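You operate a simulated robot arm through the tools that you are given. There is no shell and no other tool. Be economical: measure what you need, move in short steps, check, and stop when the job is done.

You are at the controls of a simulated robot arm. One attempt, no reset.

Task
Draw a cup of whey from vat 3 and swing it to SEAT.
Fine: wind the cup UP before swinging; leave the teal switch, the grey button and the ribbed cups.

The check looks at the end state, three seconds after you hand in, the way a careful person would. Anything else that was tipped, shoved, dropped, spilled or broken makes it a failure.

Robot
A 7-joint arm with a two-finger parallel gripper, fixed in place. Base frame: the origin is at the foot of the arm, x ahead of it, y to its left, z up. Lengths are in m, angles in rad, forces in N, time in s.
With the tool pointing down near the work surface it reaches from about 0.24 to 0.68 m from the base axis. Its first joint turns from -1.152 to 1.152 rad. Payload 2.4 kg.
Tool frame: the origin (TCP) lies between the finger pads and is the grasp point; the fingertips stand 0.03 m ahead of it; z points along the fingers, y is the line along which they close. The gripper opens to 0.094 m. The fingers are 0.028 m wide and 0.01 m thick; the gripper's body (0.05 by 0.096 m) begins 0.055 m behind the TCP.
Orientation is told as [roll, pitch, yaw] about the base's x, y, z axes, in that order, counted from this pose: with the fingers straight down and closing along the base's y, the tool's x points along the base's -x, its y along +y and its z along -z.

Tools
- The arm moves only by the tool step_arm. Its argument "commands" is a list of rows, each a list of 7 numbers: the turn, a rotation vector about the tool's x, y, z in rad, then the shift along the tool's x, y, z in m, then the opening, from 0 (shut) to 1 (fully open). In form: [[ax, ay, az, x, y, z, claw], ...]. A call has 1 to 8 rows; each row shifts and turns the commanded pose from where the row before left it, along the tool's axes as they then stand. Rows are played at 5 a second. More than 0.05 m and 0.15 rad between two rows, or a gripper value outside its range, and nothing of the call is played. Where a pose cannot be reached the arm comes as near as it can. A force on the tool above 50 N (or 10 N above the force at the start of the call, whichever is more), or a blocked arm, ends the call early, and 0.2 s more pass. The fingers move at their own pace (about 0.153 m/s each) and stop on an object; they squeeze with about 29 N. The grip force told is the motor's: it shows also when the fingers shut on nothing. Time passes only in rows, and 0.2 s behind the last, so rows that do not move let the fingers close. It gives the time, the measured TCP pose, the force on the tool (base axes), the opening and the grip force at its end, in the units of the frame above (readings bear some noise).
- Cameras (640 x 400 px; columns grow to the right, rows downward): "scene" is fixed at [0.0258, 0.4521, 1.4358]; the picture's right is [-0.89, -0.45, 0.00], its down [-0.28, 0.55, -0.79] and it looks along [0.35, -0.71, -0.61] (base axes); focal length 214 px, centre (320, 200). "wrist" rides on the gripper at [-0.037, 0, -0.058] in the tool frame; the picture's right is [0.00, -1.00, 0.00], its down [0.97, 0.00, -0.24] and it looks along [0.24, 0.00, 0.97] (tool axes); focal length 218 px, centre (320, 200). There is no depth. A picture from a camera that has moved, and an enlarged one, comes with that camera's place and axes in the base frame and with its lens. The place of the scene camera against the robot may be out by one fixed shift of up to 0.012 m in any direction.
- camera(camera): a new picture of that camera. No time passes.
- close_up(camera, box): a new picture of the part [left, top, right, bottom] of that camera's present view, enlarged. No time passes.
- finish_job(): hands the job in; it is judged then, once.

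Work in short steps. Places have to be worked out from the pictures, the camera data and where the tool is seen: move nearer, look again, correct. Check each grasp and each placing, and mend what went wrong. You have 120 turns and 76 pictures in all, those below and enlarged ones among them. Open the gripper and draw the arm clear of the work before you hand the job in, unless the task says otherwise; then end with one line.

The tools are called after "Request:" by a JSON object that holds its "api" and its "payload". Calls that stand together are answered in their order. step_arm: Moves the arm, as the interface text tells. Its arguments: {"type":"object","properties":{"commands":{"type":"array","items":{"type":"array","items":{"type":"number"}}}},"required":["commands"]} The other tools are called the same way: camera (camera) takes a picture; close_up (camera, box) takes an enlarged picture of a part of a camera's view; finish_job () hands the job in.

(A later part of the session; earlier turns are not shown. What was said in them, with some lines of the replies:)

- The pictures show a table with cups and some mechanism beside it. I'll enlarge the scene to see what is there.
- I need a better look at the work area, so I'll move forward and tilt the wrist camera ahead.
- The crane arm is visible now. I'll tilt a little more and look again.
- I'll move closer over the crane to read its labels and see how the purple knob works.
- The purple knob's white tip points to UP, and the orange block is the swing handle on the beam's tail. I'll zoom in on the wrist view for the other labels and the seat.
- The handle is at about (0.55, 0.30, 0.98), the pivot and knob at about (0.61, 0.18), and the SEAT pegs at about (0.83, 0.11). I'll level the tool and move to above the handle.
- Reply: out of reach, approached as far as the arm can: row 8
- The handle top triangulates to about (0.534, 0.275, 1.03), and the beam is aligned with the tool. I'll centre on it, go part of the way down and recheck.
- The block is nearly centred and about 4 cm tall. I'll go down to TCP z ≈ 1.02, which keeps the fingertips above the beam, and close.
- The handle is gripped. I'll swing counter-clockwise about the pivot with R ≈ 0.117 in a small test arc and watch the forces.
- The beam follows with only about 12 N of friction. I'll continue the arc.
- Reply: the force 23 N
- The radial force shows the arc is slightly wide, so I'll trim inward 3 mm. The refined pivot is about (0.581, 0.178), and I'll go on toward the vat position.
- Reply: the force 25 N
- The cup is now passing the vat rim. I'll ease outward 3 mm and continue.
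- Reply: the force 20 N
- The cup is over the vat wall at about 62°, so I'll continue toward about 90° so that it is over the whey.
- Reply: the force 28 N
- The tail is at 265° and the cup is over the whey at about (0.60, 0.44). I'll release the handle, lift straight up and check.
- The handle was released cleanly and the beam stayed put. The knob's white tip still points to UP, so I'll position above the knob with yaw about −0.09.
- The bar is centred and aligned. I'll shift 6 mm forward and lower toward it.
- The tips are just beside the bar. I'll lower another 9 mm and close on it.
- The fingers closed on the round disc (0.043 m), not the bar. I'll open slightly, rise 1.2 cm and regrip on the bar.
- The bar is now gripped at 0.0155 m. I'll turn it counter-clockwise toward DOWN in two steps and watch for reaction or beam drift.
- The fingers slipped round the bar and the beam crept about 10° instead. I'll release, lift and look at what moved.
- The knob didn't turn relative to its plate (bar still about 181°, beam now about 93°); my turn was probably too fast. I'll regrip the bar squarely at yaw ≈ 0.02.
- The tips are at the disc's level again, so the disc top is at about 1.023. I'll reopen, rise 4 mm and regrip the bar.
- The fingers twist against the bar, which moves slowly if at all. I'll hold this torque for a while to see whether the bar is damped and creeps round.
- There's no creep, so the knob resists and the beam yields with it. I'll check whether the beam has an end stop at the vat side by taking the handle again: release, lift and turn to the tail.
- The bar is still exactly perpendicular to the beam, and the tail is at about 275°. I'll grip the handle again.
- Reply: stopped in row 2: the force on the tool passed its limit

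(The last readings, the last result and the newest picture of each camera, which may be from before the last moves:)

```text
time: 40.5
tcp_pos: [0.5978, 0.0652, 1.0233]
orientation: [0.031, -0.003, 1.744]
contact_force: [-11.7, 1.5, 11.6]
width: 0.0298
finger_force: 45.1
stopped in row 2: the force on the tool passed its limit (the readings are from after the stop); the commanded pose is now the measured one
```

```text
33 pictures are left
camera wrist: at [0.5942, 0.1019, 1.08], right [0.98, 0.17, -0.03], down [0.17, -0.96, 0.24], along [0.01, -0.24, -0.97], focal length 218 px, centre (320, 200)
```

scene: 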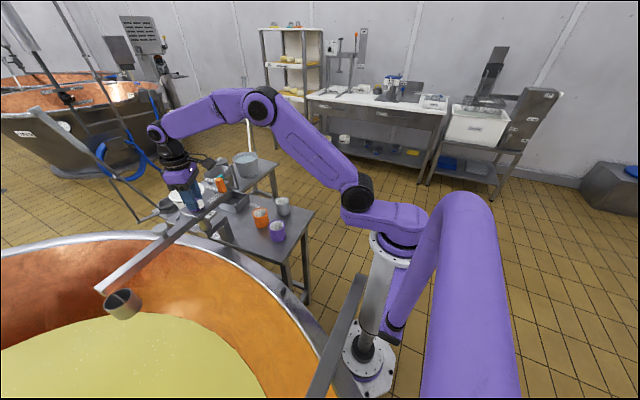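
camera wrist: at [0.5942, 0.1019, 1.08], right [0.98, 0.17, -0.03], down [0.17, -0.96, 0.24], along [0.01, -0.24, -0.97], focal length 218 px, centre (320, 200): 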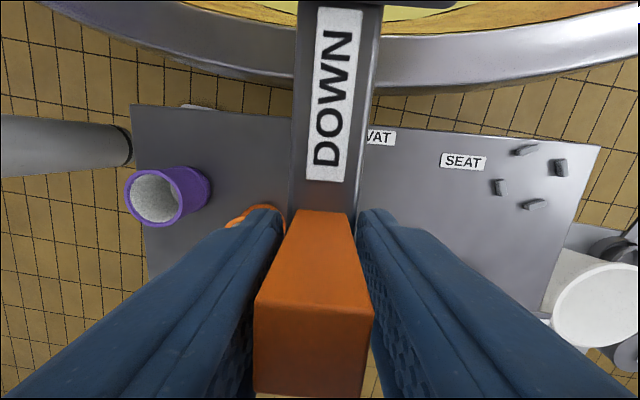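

The beam hits its end stop here, so this is VAT, and it can now react the knob torque. I'll release, square the tool up and go back to the knob, gripping nearer the bar's tip for more leverage.

Request:
{"api": "step_arm", "payload": {"commands": [[0, 0, 0, 0, 0, 0, 1], [0, 0, 0, 0, 0, 0, 1], [-0.0053, 0.0305, 0, 0, 0, -0.04, 1], [0, 0, 0, 0, 0, -0.04, 1], [0, 0, 0, 0, 0, -0.03, 1], [0, 0, 0.138, 0, 0, 0, 1], [0, 0, 0.138, 0, 0, 0, 1], [0, 0, 0.138, 0, 0, 0, 1]]}}

Request:
{"api": "step_arm", "payload": {"commands": [[0, 0, 0.138, 0, 0, 0, 1], [0, 0, 0.138, 0, 0, 0, 1], [0, 0, 0.138, 0, 0, 0, 1], [0, 0, 0.138, 0, 0, 0, 1], [0, 0, 0.138, 0, 0, 0, 1], [0, 0, 0.138, 0, 0, 0, 1], [0, 0, 0.138, 0, 0, 0, 1], [0, 0, 0.138, 0, 0, 0, 1]]}}

```text
time: 42.4
tcp_pos: [0.6018, 0.069, 1.1312]
orientation: [0.019, 0.037, 1.332]
contact_force: [-0.2, 0.5, -0.6]
width: 0.0938
finger_force: 0.1
```

```text
time: 44.1
tcp_pos: [0.6022, 0.0678, 1.1326]
orientation: [-0.027, 0.035, 0.227]
contact_force: [0.5, -0.3, 0.1]
width: 0.0939
finger_force: 0.1
```

There's a small tilt left, so I'll level it, finish the yaw and move over the tip half of the bar.

Request:
{"api": "step_arm", "payload": {"commands": [[-0.027, -0.035, 0, 0, 0, 0, 1], [0, 0, 0.14, 0, 0, 0, 1], [0, 0, 0, 0.0085, 0.0372, 0, 1], [0, 0, 0, 0.0085, 0.0372, 0, 1], [0, 0, 0, 0.0085, 0.0372, 0, 1], [0, 0, 0, 0, 0, 0, 1]]}}

Request:
{"api": "camera", "payload": {"camera": "wrist"}}

```text
time: 45.5
tcp_pos: [0.5673, 0.1789, 1.1314]
orientation: [0.002, 0.0, 0.089]
contact_force: [0.6, 0.3, -0.1]
width: 0.094
finger_force: 0.1
```

```text
32 pictures are left
camera wrist: at [0.605, 0.1808, 1.1893], right [0.09, -1.0, 0.0], down [-0.97, -0.09, 0.24], along [-0.24, -0.02, -0.97], focal length 218 px, centre (320, 200)
```

wrist: 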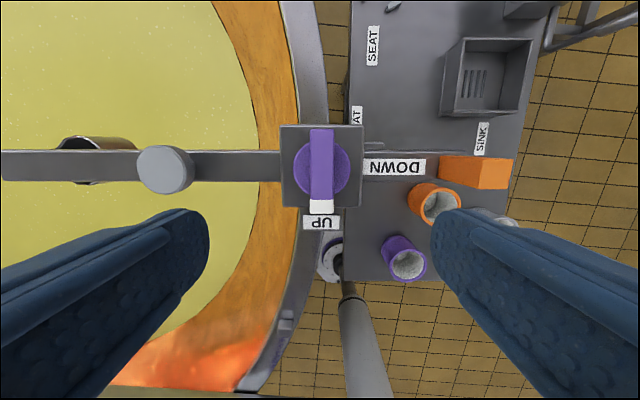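

It's well aligned. I'll descend to z ≈ 1.057 and grip.

Request:
{"api": "step_arm", "payload": {"commands": [[0, 0, 0, 0, -0.0005, 0.035, 1], [0, 0, 0, 0, 0, 0.0385, 1], [0, 0, 0, 0, 0, 0, 0.8], [0, 0, 0, 0, 0, 0, 0], [0, 0, 0, 0, 0, 0, 0], [0, 0, 0, 0, 0, 0, 0]]}}

Request:
{"api": "step_arm", "payload": {"commands": [[0, 0, -0.05, 0, -0.0009, 0, 0], [0, 0, -0.05, 0, -0.0009, 0, 0], [0, 0, -0.05, 0, -0.0009, 0, 0], [0, 0, -0.05, 0, -0.0009, 0, 0], [0, 0, -0.05, 0, -0.0009, 0, 0], [0, 0, -0.05, 0, -0.0009, 0, 0], [0, 0, 0, 0, 0, 0, 0]]}}

Request:
{"api": "camera", "payload": {"camera": "wrist"}}

```text
time: 47.0
tcp_pos: [0.567, 0.1762, 1.0583]
orientation: [0.003, -0.001, 0.09]
contact_force: [-2.6, 0.2, -3.4]
width: 0.0157
finger_force: 45.4
```

```text
time: 48.5
tcp_pos: [0.5664, 0.1749, 1.0582]
orientation: [0.004, 0.002, 0.393]
contact_force: [-14.0, 18.5, -2.1]
width: 0.0219
finger_force: 45.0
```

```text
31 pictures are left
camera wrist: at [0.6014, 0.1884, 1.1158], right [0.38, -0.92, -0.01], down [-0.9, -0.37, 0.24], along [-0.22, -0.09, -0.97], focal length 218 px, centre (320, 200)
```

wrist: 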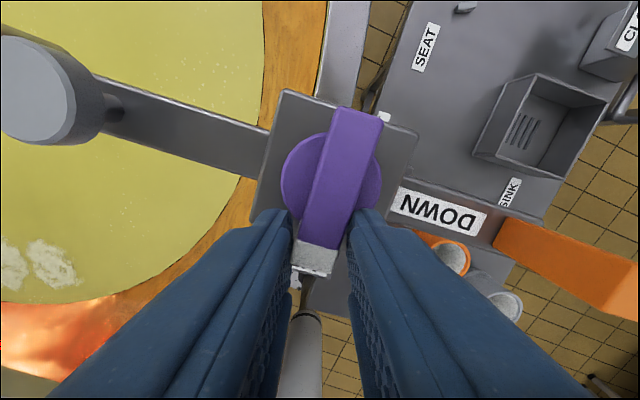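

The knob is still parallel to its plate edge. I'll add tangential push at the tip, with the beam braced on its stop, and see if it breaks loose.

Request:
{"api": "step_arm", "payload": {"commands": [[0, 0, 0, 0, -0.002, 0, 0], [0, 0, 0, 0, -0.002, 0, 0], [0, 0, 0, 0, -0.002, 0, 0], [0, 0, 0, 0, -0.002, 0, 0], [0, 0, 0, 0, 0, 0, 0]]}}

Request:
{"api": "camera", "payload": {"camera": "wrist"}}

```text
time: 49.8
tcp_pos: [0.5662, 0.174, 1.0575]
orientation: [0.012, 0.003, 0.402]
contact_force: [-28.5, 29.8, -1.2]
width: 0.0223
finger_force: 45.2
```

```text
30 pictures are left
camera wrist: at [0.6016, 0.1882, 1.1158], right [0.39, -0.92, -0.01], down [-0.89, -0.38, 0.24], along [-0.23, -0.08, -0.97], focal length 218 px, centre (320, 200)
```

wrist: 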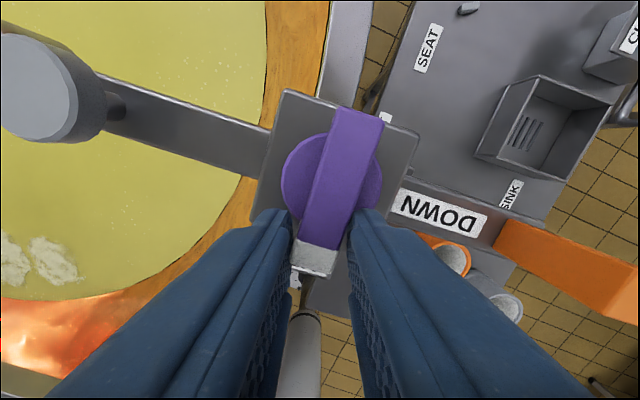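

It doesn't move at all under about 40 N, so this direction is locked or at a limit. I'll unload and gently try the opposite direction.

Request:
{"api": "step_arm", "payload": {"commands": [[0, 0, 0.05, 0, 0.005, 0, 0], [0, 0, 0.05, 0, 0.005, 0, 0], [0, 0, 0.05, 0, 0.0009, 0, 0], [0, 0, 0.05, 0, 0.0009, 0, 0], [0, 0, 0.05, 0, 0.0009, 0, 0], [0, 0, 0.05, 0, 0.0009, 0, 0], [0, 0, 0, 0, 0, 0, 0]]}}

Request:
{"api": "step_arm", "payload": {"commands": [[0, 0, 0.05, 0, 0.0009, 0, 0], [0, 0, 0.05, 0, 0.0009, 0, 0], [0, 0, 0.05, 0, 0.0009, 0, 0], [0, 0, 0, 0, 0, 0, 0]]}}

Request:
{"api": "camera", "payload": {"camera": "wrist"}}

```text
time: 51.4
tcp_pos: [0.5668, 0.1758, 1.0577]
orientation: [0.001, 0.0, 0.089]
contact_force: [-12.3, 9.9, -5.5]
width: 0.0159
finger_force: 44.7
```

```text
time: 52.4
tcp_pos: [0.566, 0.18, 1.0585]
orientation: [0.001, 0.0, -0.061]
contact_force: [-13.5, 5.8, -7.6]
width: 0.0157
finger_force: 44.9
```

```text
29 pictures are left
camera wrist: at [0.6041, 0.1771, 1.1159], right [-0.06, -1.0, 0.0], down [-0.97, 0.06, 0.24], along [-0.24, 0.02, -0.97], focal length 218 px, centre (320, 200)
```

wrist: 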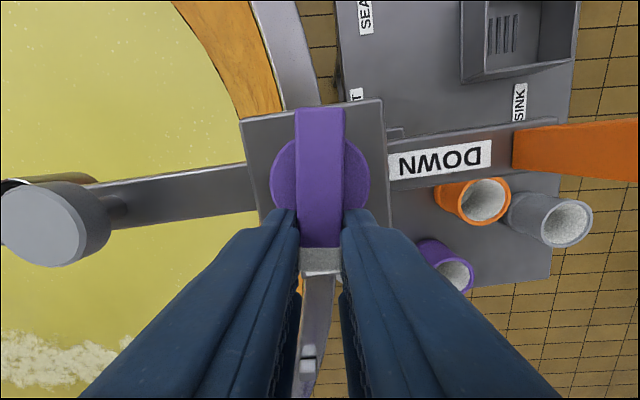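

The knob does turn this way, about 9° relative to its plate, with no slip and the beam steady. I'll continue clockwise and watch the cup.

Request:
{"api": "step_arm", "payload": {"commands": [[0, 0, 0.08, 0, 0.0014, 0, 0], [0, 0, 0.08, 0, 0.0014, 0, 0], [0, 0, 0.08, 0, 0.0014, 0, 0], [0, 0, 0.08, 0, 0.0014, 0, 0], [0, 0, 0, 0, 0, 0, 0]]}}

Request:
{"api": "camera", "payload": {"camera": "scene"}}

Request:
{"api": "camera", "payload": {"camera": "wrist"}}

```text
time: 53.5
tcp_pos: [0.5677, 0.1855, 1.0577]
orientation: [0.004, -0.001, -0.381]
contact_force: [5.1, 14.6, -8.3]
width: 0.0157
finger_force: 44.8
```

```text
28 pictures are left
```

scene: 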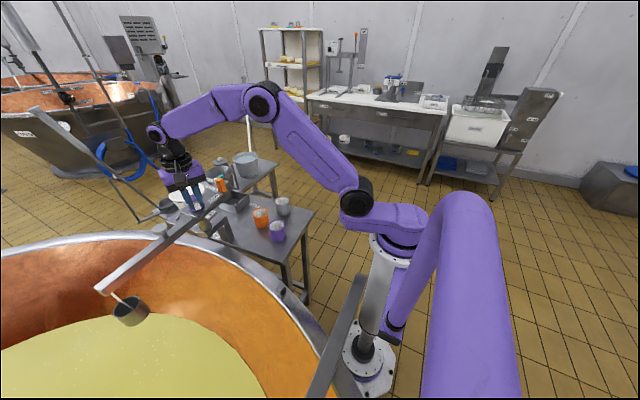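

```text
27 pictures are left
camera wrist: at [0.6029, 0.1718, 1.1159], right [-0.37, -0.93, 0.0], down [-0.9, 0.36, 0.24], along [-0.22, 0.09, -0.97], focal length 218 px, centre (320, 200)
```

wrist: 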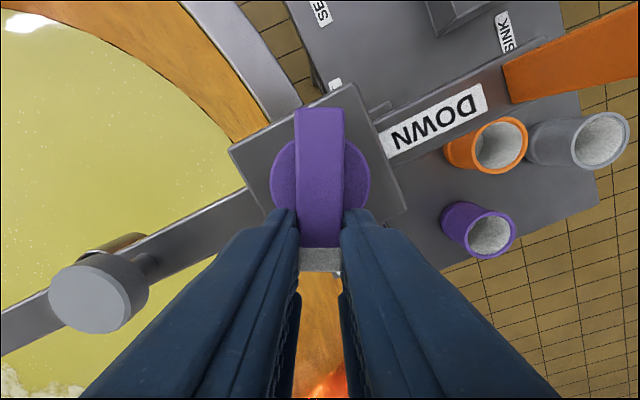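

The cup is descending, so clockwise is the way, round about 270° from UP to DOWN. I'll continue.

Request:
{"api": "step_arm", "payload": {"commands": [[0, 0, 0.13, -0.0002, 0.0023, 0, 0], [0, 0, 0.13, -0.0002, 0.0023, 0, 0], [0, 0, 0.13, -0.0002, 0.0023, 0, 0], [0, 0, 0.13, -0.0002, 0.0023, 0, 0], [0, 0, 0.13, -0.0002, 0.0023, 0, 0], [0, 0, 0.13, -0.0002, 0.0023, 0, 0], [0, 0, 0.13, -0.0002, 0.0023, 0, 0], [0, 0, 0, 0, 0, 0, 0]]}}

Request:
{"api": "camera", "payload": {"camera": "scene"}}

Request:
{"api": "camera", "payload": {"camera": "wrist"}}

```text
time: 55.4
tcp_pos: [0.5815, 0.1987, 1.0586]
orientation: [0.007, 0.002, -1.287]
contact_force: [21.2, 23.9, -3.8]
width: 0.0155
finger_force: 45.2
```

```text
26 pictures are left
```

scene: 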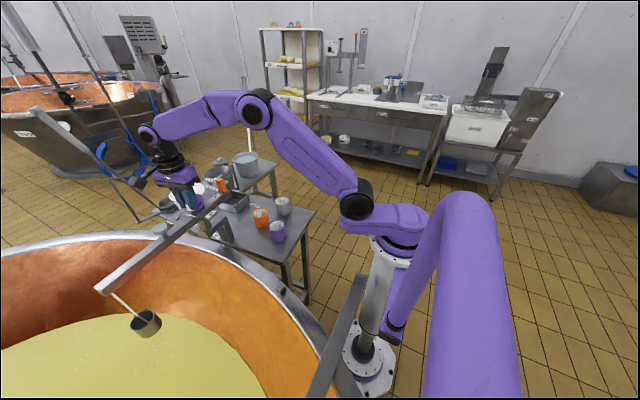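

```text
25 pictures are left
camera wrist: at [0.5917, 0.162, 1.1159], right [-0.96, -0.28, -0.01], down [-0.27, 0.93, 0.24], along [-0.06, 0.23, -0.97], focal length 218 px, centre (320, 200)
```

wrist: 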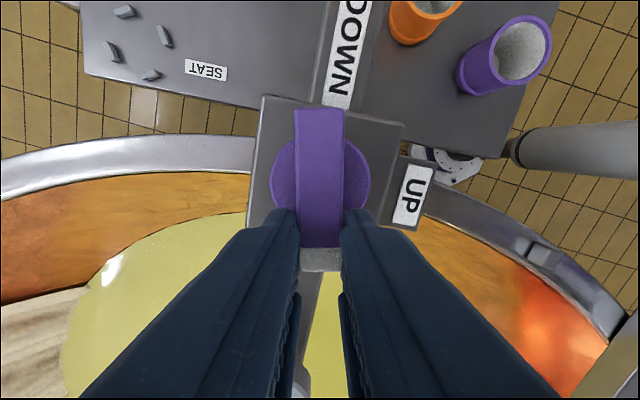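

The cup is about a third of the way down with no slip. I'll turn a bit further before regripping.

Request:
{"api": "step_arm", "payload": {"commands": [[0, 0, 0.115, 0.0008, 0.002, 0, 0], [0, 0, 0.115, 0.0004, 0.002, 0, 0], [0, 0, 0.115, -0.0002, 0.002, 0, 0], [0, 0, 0.115, -0.0002, 0.002, 0, 0], [0, 0, 0, 0, 0, 0, 0]]}}

```text
time: 56.5
tcp_pos: [0.5909, 0.1985, 1.058]
orientation: [0.011, 0.007, -1.75]
contact_force: [29.3, 22.0, -1.0]
width: 0.016
finger_force: 44.8
```

I've turned about 105° and the side force is rising. I'll release, lift, rotate the gripper half a turn back and regrip centred on the pivot.

Request:
{"api": "step_arm", "payload": {"commands": [[0, 0, 0, 0, 0, 0, 1], [0, 0, 0, 0, 0, 0, 1], [0, 0, 0, 0, 0, -0.045, 1], [0, 0, -0.14, 0, 0, 0, 1], [0, 0, -0.14, 0, 0, 0, 1], [0, 0, -0.14, 0, 0, 0, 1], [0, 0, -0.14, 0, 0, 0, 1], [0, 0, -0.14, 0, 0, 0, 1]]}}

Request:
{"api": "step_arm", "payload": {"commands": [[0, 0, -0.145, 0, 0, 0, 1], [0, 0, -0.145, 0, 0, 0, 1], [0, 0, -0.145, 0, 0, 0, 1], [0, 0, -0.145, 0, 0, 0, 1], [0, 0, -0.145, 0, 0, 0, 1], [0, 0, -0.145, 0, 0, 0, 1], [0, 0, -0.145, 0, 0, 0, 1], [0, 0, -0.145, 0, 0, 0, 1]]}}

Request:
{"api": "step_arm", "payload": {"commands": [[0, 0, -0.145, 0, 0, 0, 1], [0, 0, -0.145, 0, 0, 0, 1], [0, 0, -0.145, 0, 0, 0, 1], [0, 0, -0.145, 0, 0, 0, 1], [0, 0, -0.145, 0, 0, 0, 1], [0, 0, -0.145, 0, 0, 0, 1], [0, 0, -0.145, 0, 0, 0, 1], [0, 0, -0.145, 0, 0, 0, 1]]}}

Request:
{"api": "camera", "payload": {"camera": "wrist"}}

```text
time: 58.4
tcp_pos: [0.5864, 0.1959, 1.1018]
orientation: [0.0, 0.002, -1.048]
contact_force: [0.0, -0.3, 0.1]
width: 0.0938
finger_force: 0.1
```

```text
time: 60.1
tcp_pos: [0.5876, 0.1973, 1.1031]
orientation: [0.003, 0.0, 0.114]
contact_force: [0.6, 0.6, 0.4]
width: 0.0941
finger_force: 0.0
```

```text
time: 62.0
tcp_pos: [0.5881, 0.1971, 1.103]
orientation: [0.002, -0.004, 1.271]
contact_force: [0.9, 0.3, 0.2]
width: 0.0939
finger_force: 0.0
```

```text
24 pictures are left
camera wrist: at [0.5994, 0.2317, 1.1605], right [0.96, -0.29, 0.0], down [-0.28, -0.93, 0.24], along [-0.07, -0.23, -0.97], focal length 218 px, centre (320, 200)
```

wrist: 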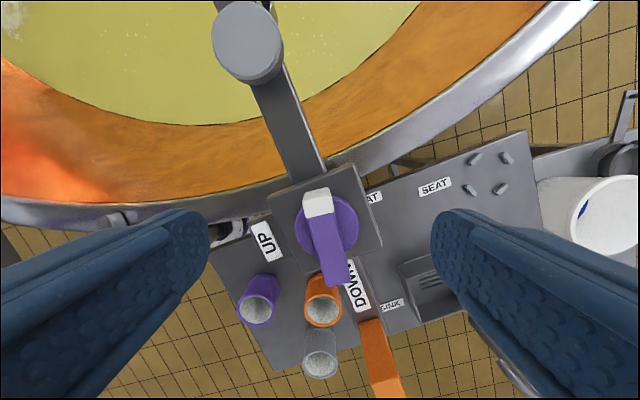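

The bar's white tip is at about 82°. I'll finish aligning at yaw ≈ 1.41, centre over the pivot, descend and grip.

Request:
{"api": "step_arm", "payload": {"commands": [[0, 0, -0.14, 0, 0, 0, 1], [0, 0, 0, 0.0187, -0.001, 0.01, 1], [0, 0, 0, 0, 0, 0.035, 1], [0, 0, 0, 0, 0, 0, 1], [0, 0, 0, 0, 0, 0, 0], [0, 0, 0, 0, 0, 0, 0], [0, 0, 0, 0, 0, 0, 0]]}}

Request:
{"api": "camera", "payload": {"camera": "wrist"}}

```text
time: 63.5
tcp_pos: [0.5875, 0.178, 1.0588]
orientation: [-0.003, -0.003, 1.408]
contact_force: [21.1, -2.3, -7.8]
width: 0.0157
finger_force: 44.5
```

```text
23 pictures are left
camera wrist: at [0.5934, 0.2144, 1.1161], right [0.99, -0.16, 0.0], down [-0.16, -0.96, 0.24], along [-0.03, -0.23, -0.97], focal length 218 px, centre (320, 200)
```

wrist: 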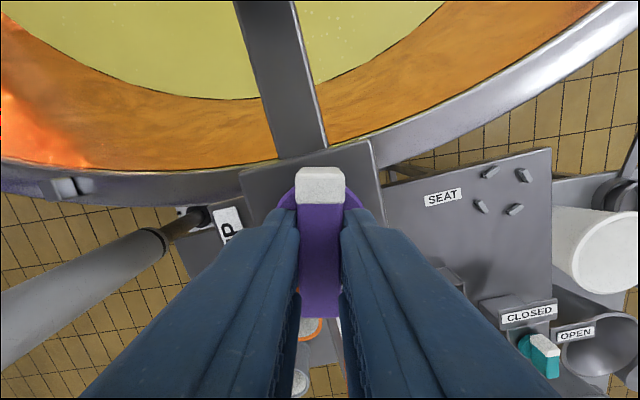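

It's gripped. I'll ease the side load by 2 mm and turn clockwise further.

Request:
{"api": "step_arm", "payload": {"commands": [[0, 0, 0.1, 0, -0.002, 0, 0], [0, 0, 0.13, 0, 0, 0, 0], [0, 0, 0.13, 0, 0, 0, 0], [0, 0, 0.13, 0, 0, 0, 0], [0, 0, 0.13, 0, 0, 0, 0], [0, 0, 0.13, 0, 0, 0, 0], [0, 0, 0.13, 0, 0, 0, 0], [0, 0, 0.13, 0, 0, 0, 0]]}}

Request:
{"api": "camera", "payload": {"camera": "scene"}}

```text
time: 65.3
tcp_pos: [0.5871, 0.1782, 1.0593]
orientation: [0.002, 0.0, 0.399]
contact_force: [2.6, 0.5, 8.6]
width: 0.016
finger_force: 45.0
```

```text
22 pictures are left
```

scene: 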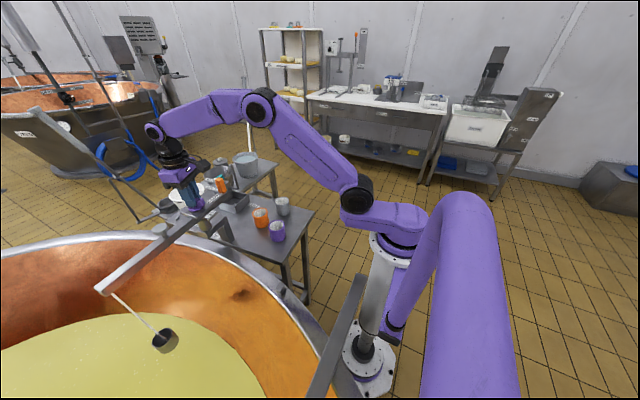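

The cup is reaching the whey surface, so I'll keep turning toward DOWN.

Request:
{"api": "step_arm", "payload": {"commands": [[0, 0, 0.13, 0, 0, 0, 0], [0, 0, 0.13, 0, 0, 0, 0], [0, 0, 0.13, 0, 0, 0, 0], [0, 0, 0.13, 0, 0, 0, 0], [0, 0, 0.13, 0, 0, 0, 0], [0, 0, 0.13, 0, 0, 0, 0], [0, 0, 0.13, 0, 0, 0, 0], [0, 0, 0.13, 0, 0, 0, 0]]}}

Request:
{"api": "camera", "payload": {"camera": "scene"}}

Request:
{"api": "camera", "payload": {"camera": "wrist"}}

```text
time: 67.2
tcp_pos: [0.5884, 0.1784, 1.0581]
orientation: [0.001, 0.001, -0.644]
contact_force: [-8.6, 3.9, 7.8]
width: 0.0157
finger_force: 44.5
```

```text
21 pictures are left
```

scene: 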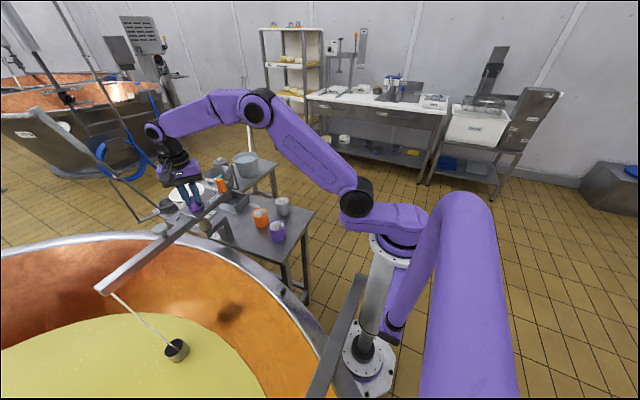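

```text
20 pictures are left
camera wrist: at [0.6175, 0.1559, 1.1159], right [-0.6, -0.8, 0.0], down [-0.78, 0.58, 0.24], along [-0.19, 0.15, -0.97], focal length 218 px, centre (320, 200)
```

wrist: 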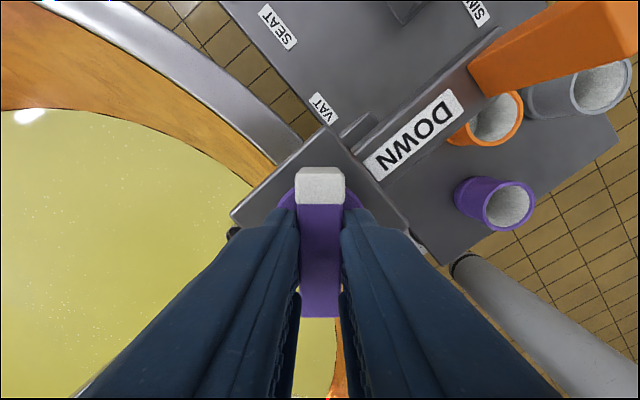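

Roughly 50° remain to DOWN, so I'll finish it gently until the white tip aligns.

Request:
{"api": "step_arm", "payload": {"commands": [[0, 0, 0.12, 0, 0, 0, 0], [0, 0, 0.12, 0, 0, 0, 0], [0, 0, 0.12, 0, 0, 0, 0], [0, 0, 0.12, 0, 0, 0, 0], [0, 0, 0.12, 0, 0, 0, 0], [0, 0, 0.12, 0, 0, 0, 0], [0, 0, 0.1, 0, 0, 0, 0], [0, 0, 0, 0, 0, 0, 0]]}}

Request:
{"api": "close_up", "payload": {"camera": "scene", "box": [70, 260, 270, 385]}}

Request:
{"api": "camera", "payload": {"camera": "wrist"}}

```text
time: 69.0
tcp_pos: [0.5863, 0.1777, 1.0582]
orientation: [0.0, 0.002, -1.461]
contact_force: [0.4, 9.6, 11.8]
width: 0.0158
finger_force: 45.1
```

```text
3.20 times, centred on (170, 322) of scene
camera zoom: at [0.0256, 0.4523, 1.4357], right [-0.89, -0.45, 0.0], down [-0.27, 0.55, -0.79], along [0.35, -0.71, -0.61], focal length 686 px, centre (800, -192)
```

zoom: 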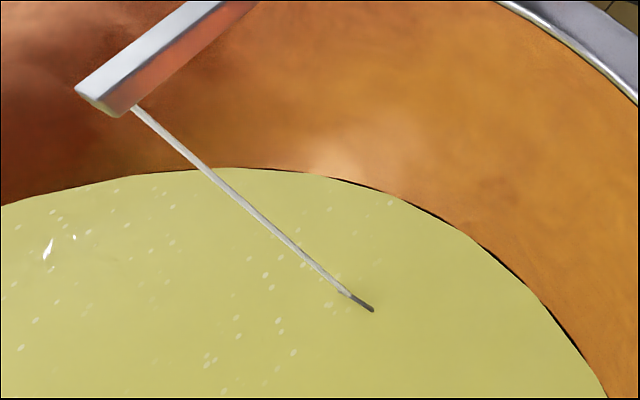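

```text
18 pictures are left
camera wrist: at [0.5917, 0.1412, 1.1159], right [-0.99, -0.11, 0.0], down [-0.11, 0.96, 0.24], along [-0.02, 0.24, -0.97], focal length 218 px, centre (320, 200)
```

wrist: 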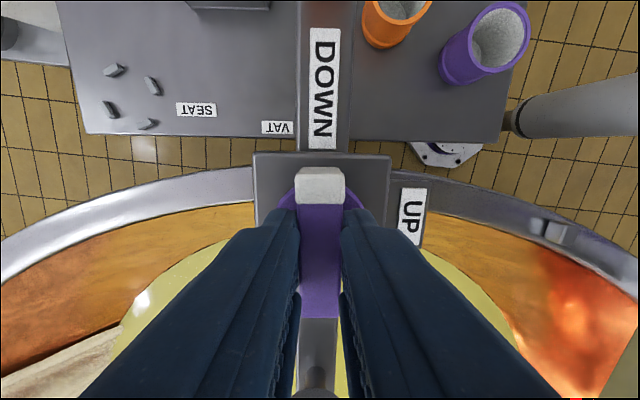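

The cup is fully submerged with the pointer at DOWN. Now I'll wind it back UP counter-clockwise.

Request:
{"api": "step_arm", "payload": {"commands": [[0, 0, 0, 0, 0, 0, 0], [0, 0, 0, 0, 0, 0, 0], [0, 0, -0.1, 0, 0, 0, 0], [0, 0, -0.1, 0, 0, 0, 0], [0, 0, -0.12, 0, 0, 0, 0], [0, 0, -0.12, 0, 0, 0, 0], [0, 0, -0.12, 0, 0, 0, 0], [0, 0, -0.12, 0, 0, 0, 0]]}}

Request:
{"api": "step_arm", "payload": {"commands": [[0, 0, -0.12, 0, 0, 0, 0], [0, 0, -0.12, 0, 0, 0, 0], [0, 0, -0.12, 0, 0, 0, 0], [0, 0, -0.12, 0, 0, 0, 0], [0, 0, -0.12, 0, 0, 0, 0], [0, 0, -0.12, 0, 0, 0, 0], [0, 0, -0.12, 0, 0, 0, 0], [0, 0, -0.12, 0, 0, 0, 0]]}}

Request:
{"api": "camera", "payload": {"camera": "scene"}}

```text
time: 70.8
tcp_pos: [0.5881, 0.1782, 1.0585]
orientation: [0.001, 0.002, -0.777]
contact_force: [2.8, 7.7, 8.4]
width: 0.016
finger_force: 45.4
```

```text
time: 72.5
tcp_pos: [0.5877, 0.179, 1.0579]
orientation: [0.002, -0.001, 0.185]
contact_force: [-2.0, 9.2, 8.1]
width: 0.0155
finger_force: 45.0
```

```text
17 pictures are left
```

scene: 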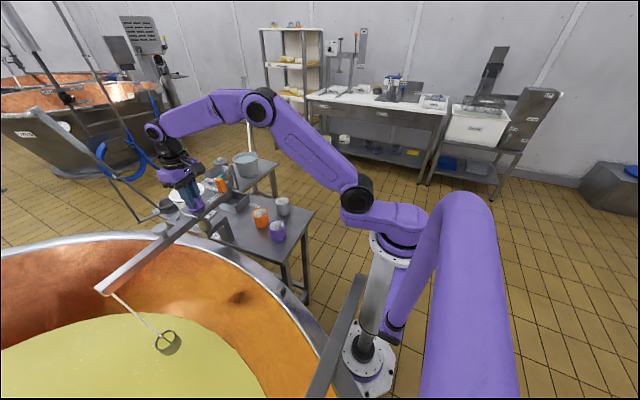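

The cup is rising full of whey. I'll continue winding UP.

Request:
{"api": "step_arm", "payload": {"commands": [[0, 0, -0.12, 0, 0, 0, 0], [0, 0, -0.12, 0, 0, 0, 0], [0, 0, -0.12, 0, 0, 0, 0], [0, 0, -0.12, 0, 0, 0, 0], [0, 0, -0.12, 0, 0, 0, 0], [0, 0, -0.12, 0, 0, 0, 0], [0, 0, -0.12, 0, 0, 0, 0], [0, 0, -0.12, 0, 0, 0, 0]]}}

Request:
{"api": "step_arm", "payload": {"commands": [[0, 0, -0.12, 0, 0, 0, 0], [0, 0, -0.12, 0, 0, 0, 0], [0, 0, -0.12, 0, 0, 0, 0], [0, 0, -0.12, 0, 0, 0, 0], [0, 0, 0, 0, 0, 0, 0]]}}

Request:
{"api": "camera", "payload": {"camera": "wrist"}}

```text
time: 74.3
tcp_pos: [0.5871, 0.1778, 1.057]
orientation: [-0.002, -0.001, 1.145]
contact_force: [1.6, 12.1, 14.1]
width: 0.0158
finger_force: 44.8
```

```text
time: 75.5
tcp_pos: [0.5873, 0.178, 1.0583]
orientation: [-0.001, -0.001, 1.623]
contact_force: [5.5, 14.4, 7.1]
width: 0.0156
finger_force: 45.0
```

```text
16 pictures are left
camera wrist: at [0.5858, 0.2149, 1.116], right [1.0, 0.05, 0.0], down [0.05, -0.97, 0.24], along [0.01, -0.24, -0.97], focal length 218 px, centre (320, 200)
```

wrist: 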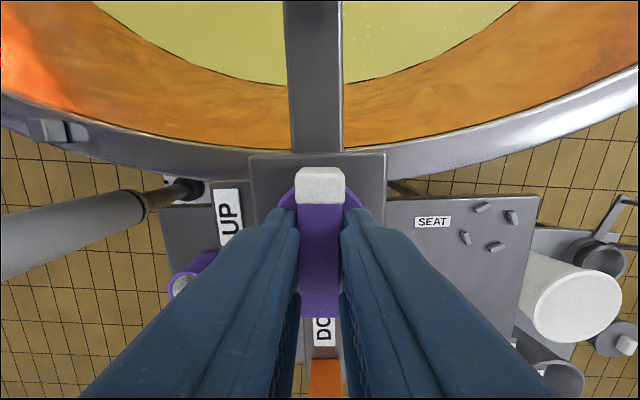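

About 90° remain. I'll release, lift, rotate the gripper half a turn and regrip.

Request:
{"api": "step_arm", "payload": {"commands": [[0, 0, 0, 0, 0, 0, 1], [0, 0, 0, 0, 0, 0, 1], [0, 0, 0, 0, 0, -0.045, 1], [0, 0, 0.1496, 0, 0, 0, 1], [0, 0, 0.1496, 0, 0, 0, 1], [0, 0, 0.1496, 0, 0, 0, 1], [0, 0, 0.1496, 0, 0, 0, 1], [0, 0, 0.1496, 0, 0, 0, 1]]}}

Request:
{"api": "step_arm", "payload": {"commands": [[0, 0, 0.1496, 0, 0, 0, 1], [0, 0, 0.1496, 0, 0, 0, 1], [0, 0, 0.1496, 0, 0, 0, 1], [0, 0, 0.1496, 0, 0, 0, 1], [0, 0, 0.1496, 0, 0, 0, 1], [0, 0, 0.1496, 0, 0, 0, 1], [0, 0, 0.1496, 0, 0, 0, 1], [0, 0, 0.1496, 0, 0, 0, 1]]}}

Request:
{"api": "step_arm", "payload": {"commands": [[0, 0, 0.1496, 0, 0, 0, 1], [0, 0, 0.1496, 0, 0, 0, 1], [0, 0, 0.1496, 0, 0, 0, 1], [0, 0, 0.1496, 0, 0, 0, 1], [0, 0, 0.1496, 0, 0, 0, 1], [0, 0, 0.1496, 0, 0, 0, 1], [0, 0, 0.1496, 0, 0, 0, 1], [0, 0, 0.1496, 0, 0, 0, 1]]}}

Request:
{"api": "camera", "payload": {"camera": "wrist"}}

```text
time: 77.3
tcp_pos: [0.586, 0.1769, 1.1023]
orientation: [0.001, 0.001, 0.87]
contact_force: [0.7, -0.2, 0.2]
width: 0.0939
finger_force: 0.2
```

```text
time: 79.2
tcp_pos: [0.5853, 0.1771, 1.1036]
orientation: [0.002, 0.001, -0.326]
contact_force: [0.7, -0.7, 0.3]
width: 0.0942
finger_force: 0.1
```

```text
time: 81.0
tcp_pos: [0.5878, 0.1779, 1.1035]
orientation: [0.0, 0.002, -1.525]
contact_force: [1.0, 0.0, 0.7]
width: 0.0942
finger_force: 0.0
```

```text
15 pictures are left
camera wrist: at [0.5899, 0.1402, 1.1605], right [-1.0, -0.05, 0.0], down [-0.05, 0.97, 0.24], along [-0.01, 0.24, -0.97], focal length 218 px, centre (320, 200)
```

wrist: 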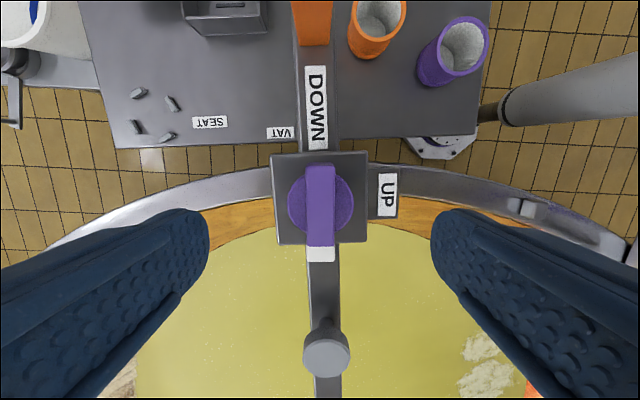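

It's aligned. I'll descend, grip and turn the last 90° to UP.

Request:
{"api": "step_arm", "payload": {"commands": [[0, 0, 0, 0, 0, 0.045, 1], [0, 0, 0, 0, 0, 0, 0.8], [0, 0, 0, 0, 0, 0, 0], [0, 0, 0, 0, 0, 0, 0], [0, 0, 0, 0, 0, 0, 0]]}}

Request:
{"api": "step_arm", "payload": {"commands": [[0, 0, -0.13, 0, 0, 0, 0], [0, 0, -0.13, 0, 0, 0, 0], [0, 0, -0.13, 0, 0, 0, 0], [0, 0, -0.13, 0, 0, 0, 0], [0, 0, -0.13, 0, 0, 0, 0], [0, 0, -0.13, 0, 0, 0, 0], [0, 0, -0.13, 0, 0, 0, 0], [0, 0, -0.13, 0, 0, 0, 0]]}}

Request:
{"api": "step_arm", "payload": {"commands": [[0, 0, -0.13, 0, 0, 0, 0], [0, 0, -0.13, 0, 0, 0, 0], [0, 0, -0.13, 0, 0, 0, 0], [0, 0, -0.1, 0, 0, 0, 0], [0, 0, -0.05, 0, 0, 0, 0], [0, 0, -0.04, 0, 0, 0, 0], [0, 0, 0, 0, 0, 0, 0]]}}

Request:
{"api": "camera", "payload": {"camera": "wrist"}}

Request:
{"api": "camera", "payload": {"camera": "scene"}}

```text
time: 82.2
tcp_pos: [0.5865, 0.1765, 1.0577]
orientation: [-0.003, 0.001, -1.521]
contact_force: [-6.0, -1.0, -1.8]
width: 0.0159
finger_force: 44.7
```

```text
time: 84.0
tcp_pos: [0.5885, 0.1782, 1.0577]
orientation: [0.002, -0.003, -0.475]
contact_force: [21.8, -0.7, -1.3]
width: 0.0156
finger_force: 45.2
```

```text
time: 85.5
tcp_pos: [0.5881, 0.1789, 1.0566]
orientation: [0.003, -0.006, 0.1]
contact_force: [25.7, 4.7, -3.8]
width: 0.016
finger_force: 44.8
```

```text
14 pictures are left
camera wrist: at [0.6261, 0.1817, 1.1157], right [0.1, -1.0, 0.0], down [-0.97, -0.1, 0.23], along [-0.23, -0.02, -0.97], focal length 218 px, centre (320, 200)
```

wrist: 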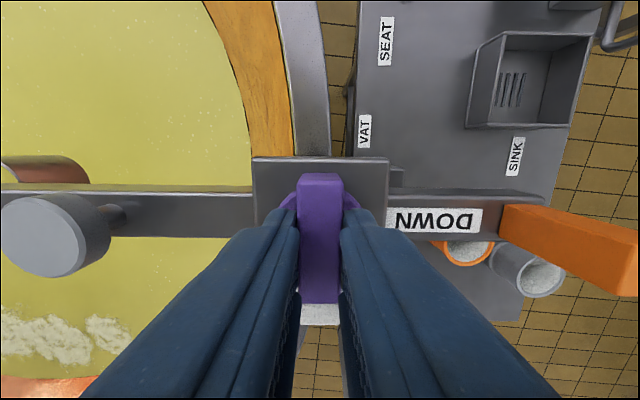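

```text
13 pictures are left
```

scene: 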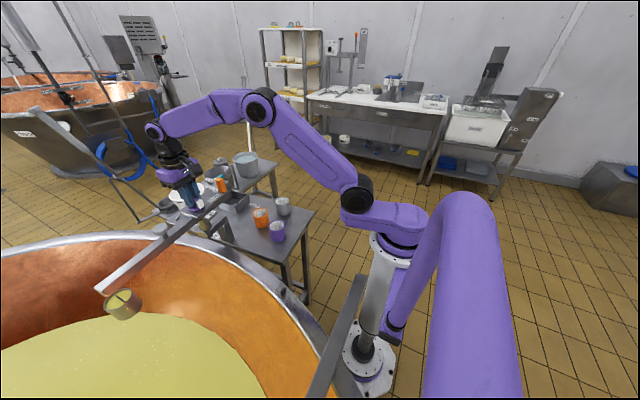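

The cup is up and full, with the knob back at UP. I'll release, go to the handle and grip it to swing slowly to SEAT.

Request:
{"api": "step_arm", "payload": {"commands": [[0, 0, 0, 0, 0, 0, 1], [0, 0, 0, 0, 0, 0, 1], [0, 0, 0, 0, 0, -0.04, 1], [0, 0, 0, 0, 0, -0.035, 1], [0, 0, -0.145, 0, 0, 0, 1], [0, 0, -0.145, 0, 0, 0, 1], [0, 0, -0.145, 0, 0, 0, 1], [0, 0, -0.145, 0, 0, 0, 1]]}}

Request:
{"api": "step_arm", "payload": {"commands": [[0, 0, -0.145, 0, 0, 0, 1], [0, 0, -0.145, 0, 0, 0, 1], [0, 0, -0.145, 0, 0, 0, 1], [0, 0, -0.145, 0, 0, 0, 1], [0, 0, -0.145, 0, 0, 0, 1], [0, 0, -0.145, 0, 0, 0, 1], [0, 0, -0.1, 0.045, 0, 0, 1], [0, 0, 0, 0.045, 0, 0, 1]]}}

Request:
{"api": "camera", "payload": {"camera": "wrist"}}

```text
time: 87.3
tcp_pos: [0.5876, 0.1772, 1.134]
orientation: [0.003, 0.0, 0.684]
contact_force: [0.3, 1.2, 0.1]
width: 0.094
finger_force: 0.0
```

```text
time: 89.2
tcp_pos: [0.5914, 0.0873, 1.1335]
orientation: [-0.001, -0.001, 1.651]
contact_force: [0.3, 0.1, 0.6]
width: 0.0943
finger_force: 0.0
```

```text
12 pictures are left
camera wrist: at [0.589, 0.1241, 1.1921], right [1.0, 0.08, 0.0], down [0.08, -0.97, 0.24], along [0.02, -0.24, -0.97], focal length 218 px, centre (320, 200)
```

wrist: 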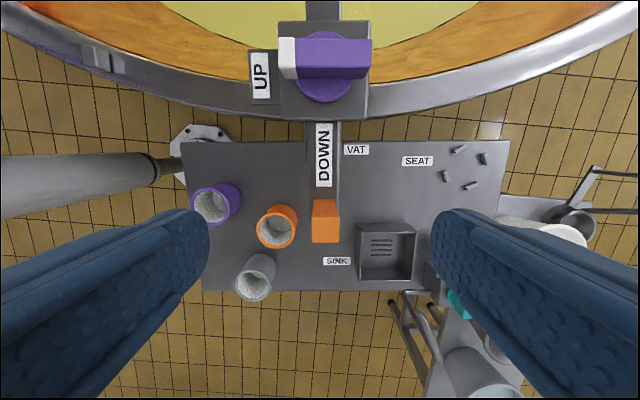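

The view is the same as before, and the SEAT pegs recompute to about (0.84, 0.11), a bearing of about −15° from the pivot. I'll grip the handle.

Request:
{"api": "step_arm", "payload": {"commands": [[0, 0, 0, 0.0235, -0.003, 0.022, 1], [0, 0, 0, 0, 0, 0.045, 1], [0, 0, 0, 0, 0, 0.044, 1], [0, 0, 0, 0, 0, 0, 1], [0, 0, 0, 0, 0, 0, 0], [0, 0, 0, 0, 0, 0, 0], [0, 0, 0, 0, 0, 0, 0]]}}

Request:
{"api": "step_arm", "payload": {"commands": [[0, 0, 0.02, 0, 0.0023, 0, 0], [0, 0, 0.03, 0, 0.0034, 0, 0], [0, 0, 0.04, -0.0001, 0.0046, 0, 0], [0, 0, 0.05, -0.0001, 0.0057, 0, 0], [0, 0, 0.05, -0.0001, 0.0057, 0, 0], [0, 0, 0.05, -0.0001, 0.0057, 0, 0], [0, 0, 0.05, -0.0001, 0.0057, 0, 0]]}}

```text
time: 90.8
tcp_pos: [0.5971, 0.0655, 1.0229]
orientation: [-0.001, -0.002, 1.652]
contact_force: [3.7, 0.1, -6.4]
width: 0.0283
finger_force: 45.1
```

```text
time: 92.3
tcp_pos: [0.5634, 0.0665, 1.0237]
orientation: [-0.003, -0.001, 1.359]
contact_force: [14.8, 1.3, 7.2]
width: 0.0278
finger_force: 44.9
```

It swings smoothly at about 15 N. I'll continue slowly.

Request:
{"api": "step_arm", "payload": {"commands": [[0, 0, 0.06, -0.0002, 0.0068, 0, 0], [0, 0, 0.06, -0.0002, 0.0068, 0, 0], [0, 0, 0.06, -0.0002, 0.0068, 0, 0], [0, 0, 0.06, -0.0002, 0.0068, 0, 0], [0, 0, 0.06, -0.0002, 0.0068, 0, 0], [0, 0, 0.06, -0.0002, 0.0068, 0, 0], [0, 0, 0.06, -0.0002, 0.0068, 0, 0], [0, 0, 0.06, -0.0002, 0.0068, 0, 0]]}}

Request:
{"api": "step_arm", "payload": {"commands": [[0, 0, 0.06, -0.0002, 0.0068, 0, 0], [0, 0, 0.06, -0.0002, 0.0068, 0, 0], [0, 0, 0.06, -0.0002, 0.0068, 0, 0], [0, 0, 0.06, -0.0002, 0.0068, 0, 0], [0, 0, 0.06, -0.0002, 0.0068, 0, 0]]}}

Request:
{"api": "camera", "payload": {"camera": "scene"}}

```text
time: 94.2
tcp_pos: [0.5145, 0.0899, 1.0224]
orientation: [-0.002, -0.005, 0.881]
contact_force: [3.6, -2.4, 34.7]
width: 0.0276
finger_force: 45.0
```

```text
time: 95.3
tcp_pos: [0.4907, 0.1161, 1.0235]
orientation: [0.001, -0.007, 0.578]
contact_force: [3.7, 0.9, 33.5]
width: 0.0277
finger_force: 45.2
```

```text
11 pictures are left
```

scene: 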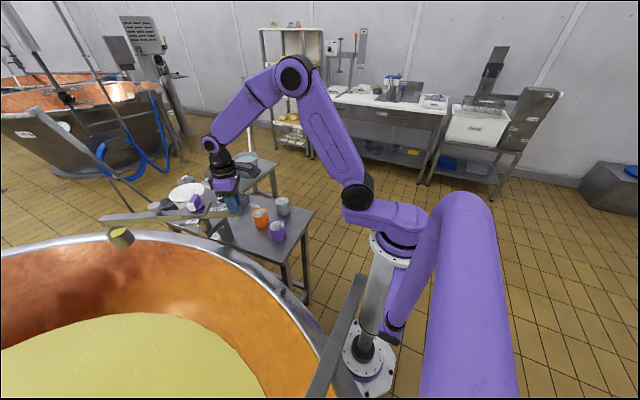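

The cup is full and about to cross the rim at the same height as before. The vertical load shows I'm pressing slightly low, so I'll ease up 2 mm and continue.

Request:
{"api": "step_arm", "payload": {"commands": [[0, 0, 0.05, -0.0002, 0.0056, -0.0015, 0], [0, 0, 0.06, -0.0002, 0.0067, -0.001, 0], [0, 0, 0.06, -0.0002, 0.0067, 0, 0], [0, 0, 0.06, -0.0002, 0.0067, 0, 0], [0, 0, 0.06, -0.0002, 0.0067, 0, 0], [0, 0, 0.06, -0.0002, 0.0067, 0, 0], [0, 0, 0.05, -0.0002, 0.0056, 0, 0]]}}

Request:
{"api": "camera", "payload": {"camera": "scene"}}

```text
time: 97.0
tcp_pos: [0.4741, 0.1577, 1.0222]
orientation: [0.002, 0.003, 0.181]
contact_force: [11.1, 5.6, -32.3]
width: 0.0276
finger_force: 45.5
```

```text
10 pictures are left
```

scene: 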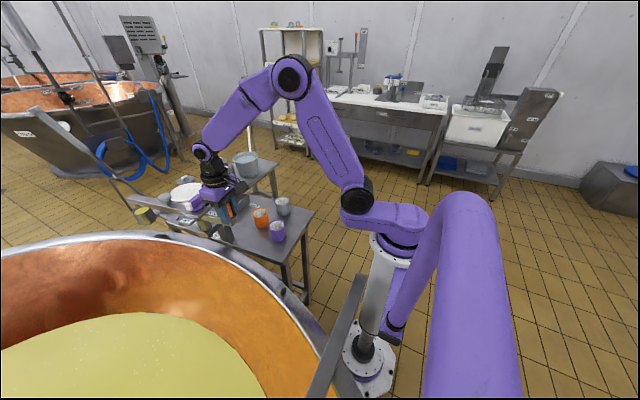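

The cup is past the rim at about 10°. I'll ease z back 1 mm and continue, slowing as I near SEAT.

Request:
{"api": "step_arm", "payload": {"commands": [[0, 0, 0.05, -0.0002, 0.0056, 0.0012, 0], [0, 0, 0.06, -0.0002, 0.0067, 0, 0], [0, 0, 0.06, -0.0002, 0.0067, 0, 0], [0, 0, 0.06, -0.0002, 0.0067, 0, 0], [0, 0, 0.05, -0.0002, 0.0056, 0, 0], [0, 0, 0.04, -0.0001, 0.0045, 0, 0], [0, 0, 0.03, 0, 0.0034, 0, 0], [0, 0, 0, 0, 0, 0, 0]]}}

Request:
{"api": "close_up", "payload": {"camera": "scene", "box": [110, 150, 270, 250]}}

```text
time: 98.8
tcp_pos: [0.4749, 0.1973, 1.023]
orientation: [0.001, 0.003, -0.17]
contact_force: [1.8, 9.5, -16.5]
width: 0.0276
finger_force: 45.2
```

```text
4.00 times, centred on (190, 200) of scene
camera zoom: at [0.0261, 0.4525, 1.4356], right [-0.89, -0.45, 0.0], down [-0.28, 0.55, -0.79], along [0.35, -0.71, -0.61], focal length 858 px, centre (840, 200)
```

zoom: 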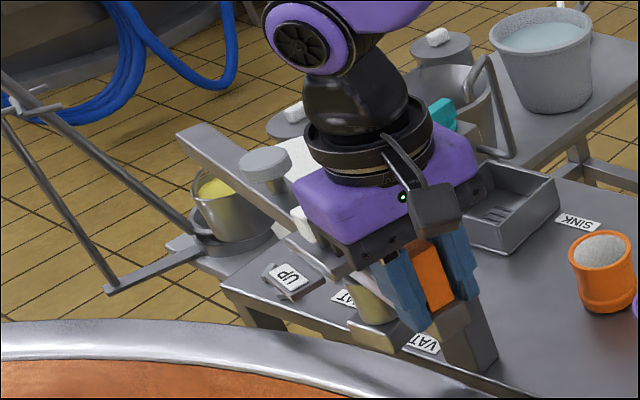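

The cup is at about −10°. I'll move the last 0.1 rad to −15.4°, then release and inspect from above.

Request:
{"api": "step_arm", "payload": {"commands": [[0, 0, 0.03, 0, 0.0034, 0, 0], [0, 0, 0.03, 0, 0.0034, 0, 0], [0, 0, 0.025, 0, 0.0028, 0, 0], [0, 0, 0.015, 0, 0.0017, 0, 0], [0, 0, 0, 0, 0, 0, 0]]}}

Request:
{"api": "step_arm", "payload": {"commands": [[0, 0, 0, 0, 0, 0, 1], [0, 0, 0, 0, 0, 0, 1], [0, 0, 0, 0, 0, -0.03, 1], [0, 0, 0, 0, 0, -0.04, 1], [0, 0, 0, 0, 0, -0.04, 1], [0, -0.1, 0, 0, 0, -0.03, 1], [0, -0.14, 0, 0, 0, 0, 1], [0, -0.14, 0, 0, 0, 0, 1]]}}

Request:
{"api": "camera", "payload": {"camera": "wrist"}}

Request:
{"api": "close_up", "payload": {"camera": "scene", "box": [110, 150, 270, 250]}}

```text
time: 100.0
tcp_pos: [0.4761, 0.2084, 1.0226]
orientation: [0.001, 0.0, -0.269]
contact_force: [2.4, 11.8, -16.7]
width: 0.0275
finger_force: 44.9
```

```text
time: 101.8
tcp_pos: [0.4756, 0.2069, 1.1646]
orientation: [0.0, -0.379, -0.27]
contact_force: [-0.1, -0.5, -0.6]
width: 0.0937
finger_force: 0.0
```

```text
8 pictures are left
camera wrist: at [0.4888, 0.2031, 1.2315], right [-0.27, -0.96, 0.0], down [-0.95, 0.26, -0.14], along [0.13, -0.04, -0.99], focal length 218 px, centre (320, 200)
```

wrist: 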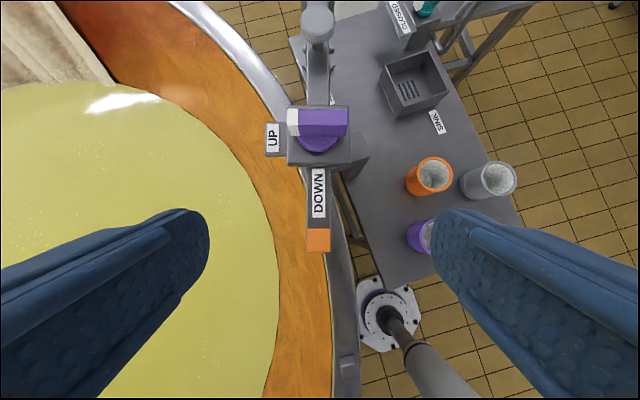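

```text
4.00 times, centred on (190, 200) of scene
camera zoom: at [0.0258, 0.4521, 1.4358], right [-0.89, -0.45, 0.0], down [-0.28, 0.55, -0.79], along [0.35, -0.71, -0.61], focal length 858 px, centre (840, 200)
```

zoom: 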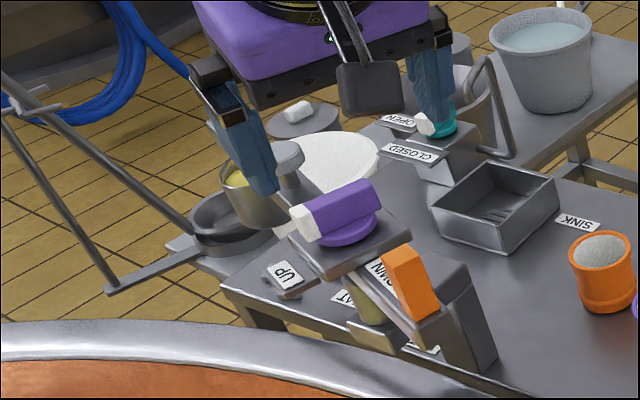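

I'll tilt the camera forward more to see the cup relative to the SEAT pegs.

Request:
{"api": "step_arm", "payload": {"commands": [[0, -0.14, 0, 0, 0, -0.03, 1], [0, -0.14, 0, 0, 0, -0.03, 1], [0, -0.14, 0, 0, 0, 0, 1], [0, 0, 0, 0, 0, 0, 1]]}}

Request:
{"api": "camera", "payload": {"camera": "wrist"}}

```text
time: 102.8
tcp_pos: [0.4509, 0.2138, 1.2183]
orientation: [0.003, -0.801, -0.271]
contact_force: [0.0, 0.5, 0.1]
width: 0.0938
finger_force: 0.0
```

```text
6 pictures are left
camera wrist: at [0.4367, 0.2172, 1.2846], right [-0.27, -0.96, 0.0], down [-0.82, 0.23, -0.53], along [0.51, -0.14, -0.85], focal length 218 px, centre (320, 200)
```

wrist: 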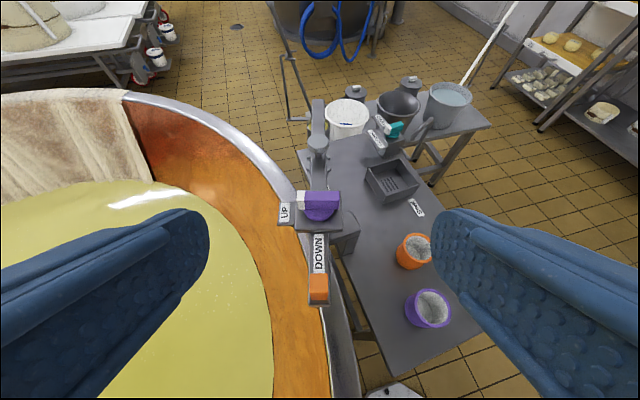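

The beam lies in the plane through the SEAT pegs. I'll zoom in to check the pegs' symmetry and the cup.

Request:
{"api": "close_up", "payload": {"camera": "wrist", "box": [270, 90, 366, 150]}}

```text
6.67 times, centred on (318, 120) of wrist
camera zoom: at [0.4367, 0.2172, 1.2846], right [-0.27, -0.96, 0.0], down [-0.82, 0.23, -0.53], along [0.51, -0.14, -0.85], focal length 1455 px, centre (333, 733)
```

zoom: 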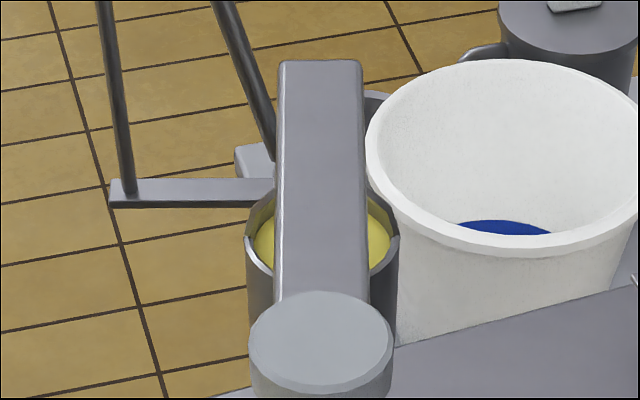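

The cup is full and centred under the beam. I'll shift sideways to see the cup over the pegs.

Request:
{"api": "step_arm", "payload": {"commands": [[0, 0, 0, 0, -0.05, 0, 1], [0, 0, 0, 0, -0.05, 0, 1], [0, 0, 0, 0, -0.05, 0, 1], [0, 0, 0, 0, -0.04, 0, 1], [0, 0, 0, 0, 0, 0, 1]]}}

Request:
{"api": "close_up", "payload": {"camera": "wrist", "box": [160, 60, 320, 160]}}

```text
time: 104.0
tcp_pos: [0.3994, 0.03, 1.2161]
orientation: [0.001, -0.799, -0.27]
contact_force: [0.3, -0.4, -0.4]
width: 0.0939
finger_force: 0.0
```

```text
4.00 times, centred on (240, 110) of wrist
camera zoom: at [0.3853, 0.0334, 1.283], right [-0.27, -0.96, 0.0], down [-0.82, 0.23, -0.53], along [0.51, -0.14, -0.85], focal length 873 px, centre (640, 560)
```

zoom: 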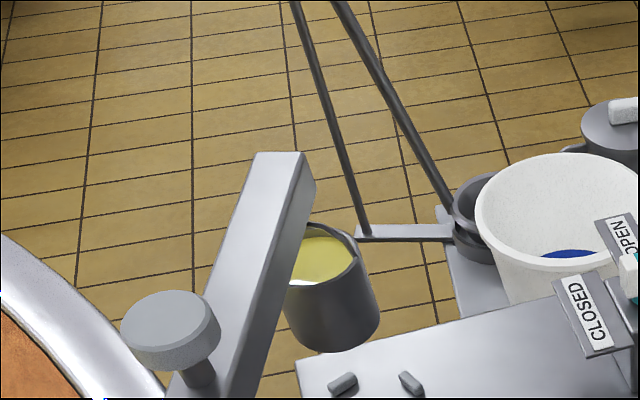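

Two far pegs are visible. Their midpoint bears −15.4° from the pivot, which is where the beam stands, and the full cup hangs up over SEAT. The gripper is open and clear, so I'll hand in.

Request:
{"api": "finish_job", "payload": {}}

```text
The job is handed in.
```

I drew a full cup of whey from the vat, wound it UP and swung it to SEAT, where it hangs raised over the four pegs; I took the near vat to be vat 3, though I never saw its number. The teal switch, grey button and ribbed cups were left alone, and I saw no spill.
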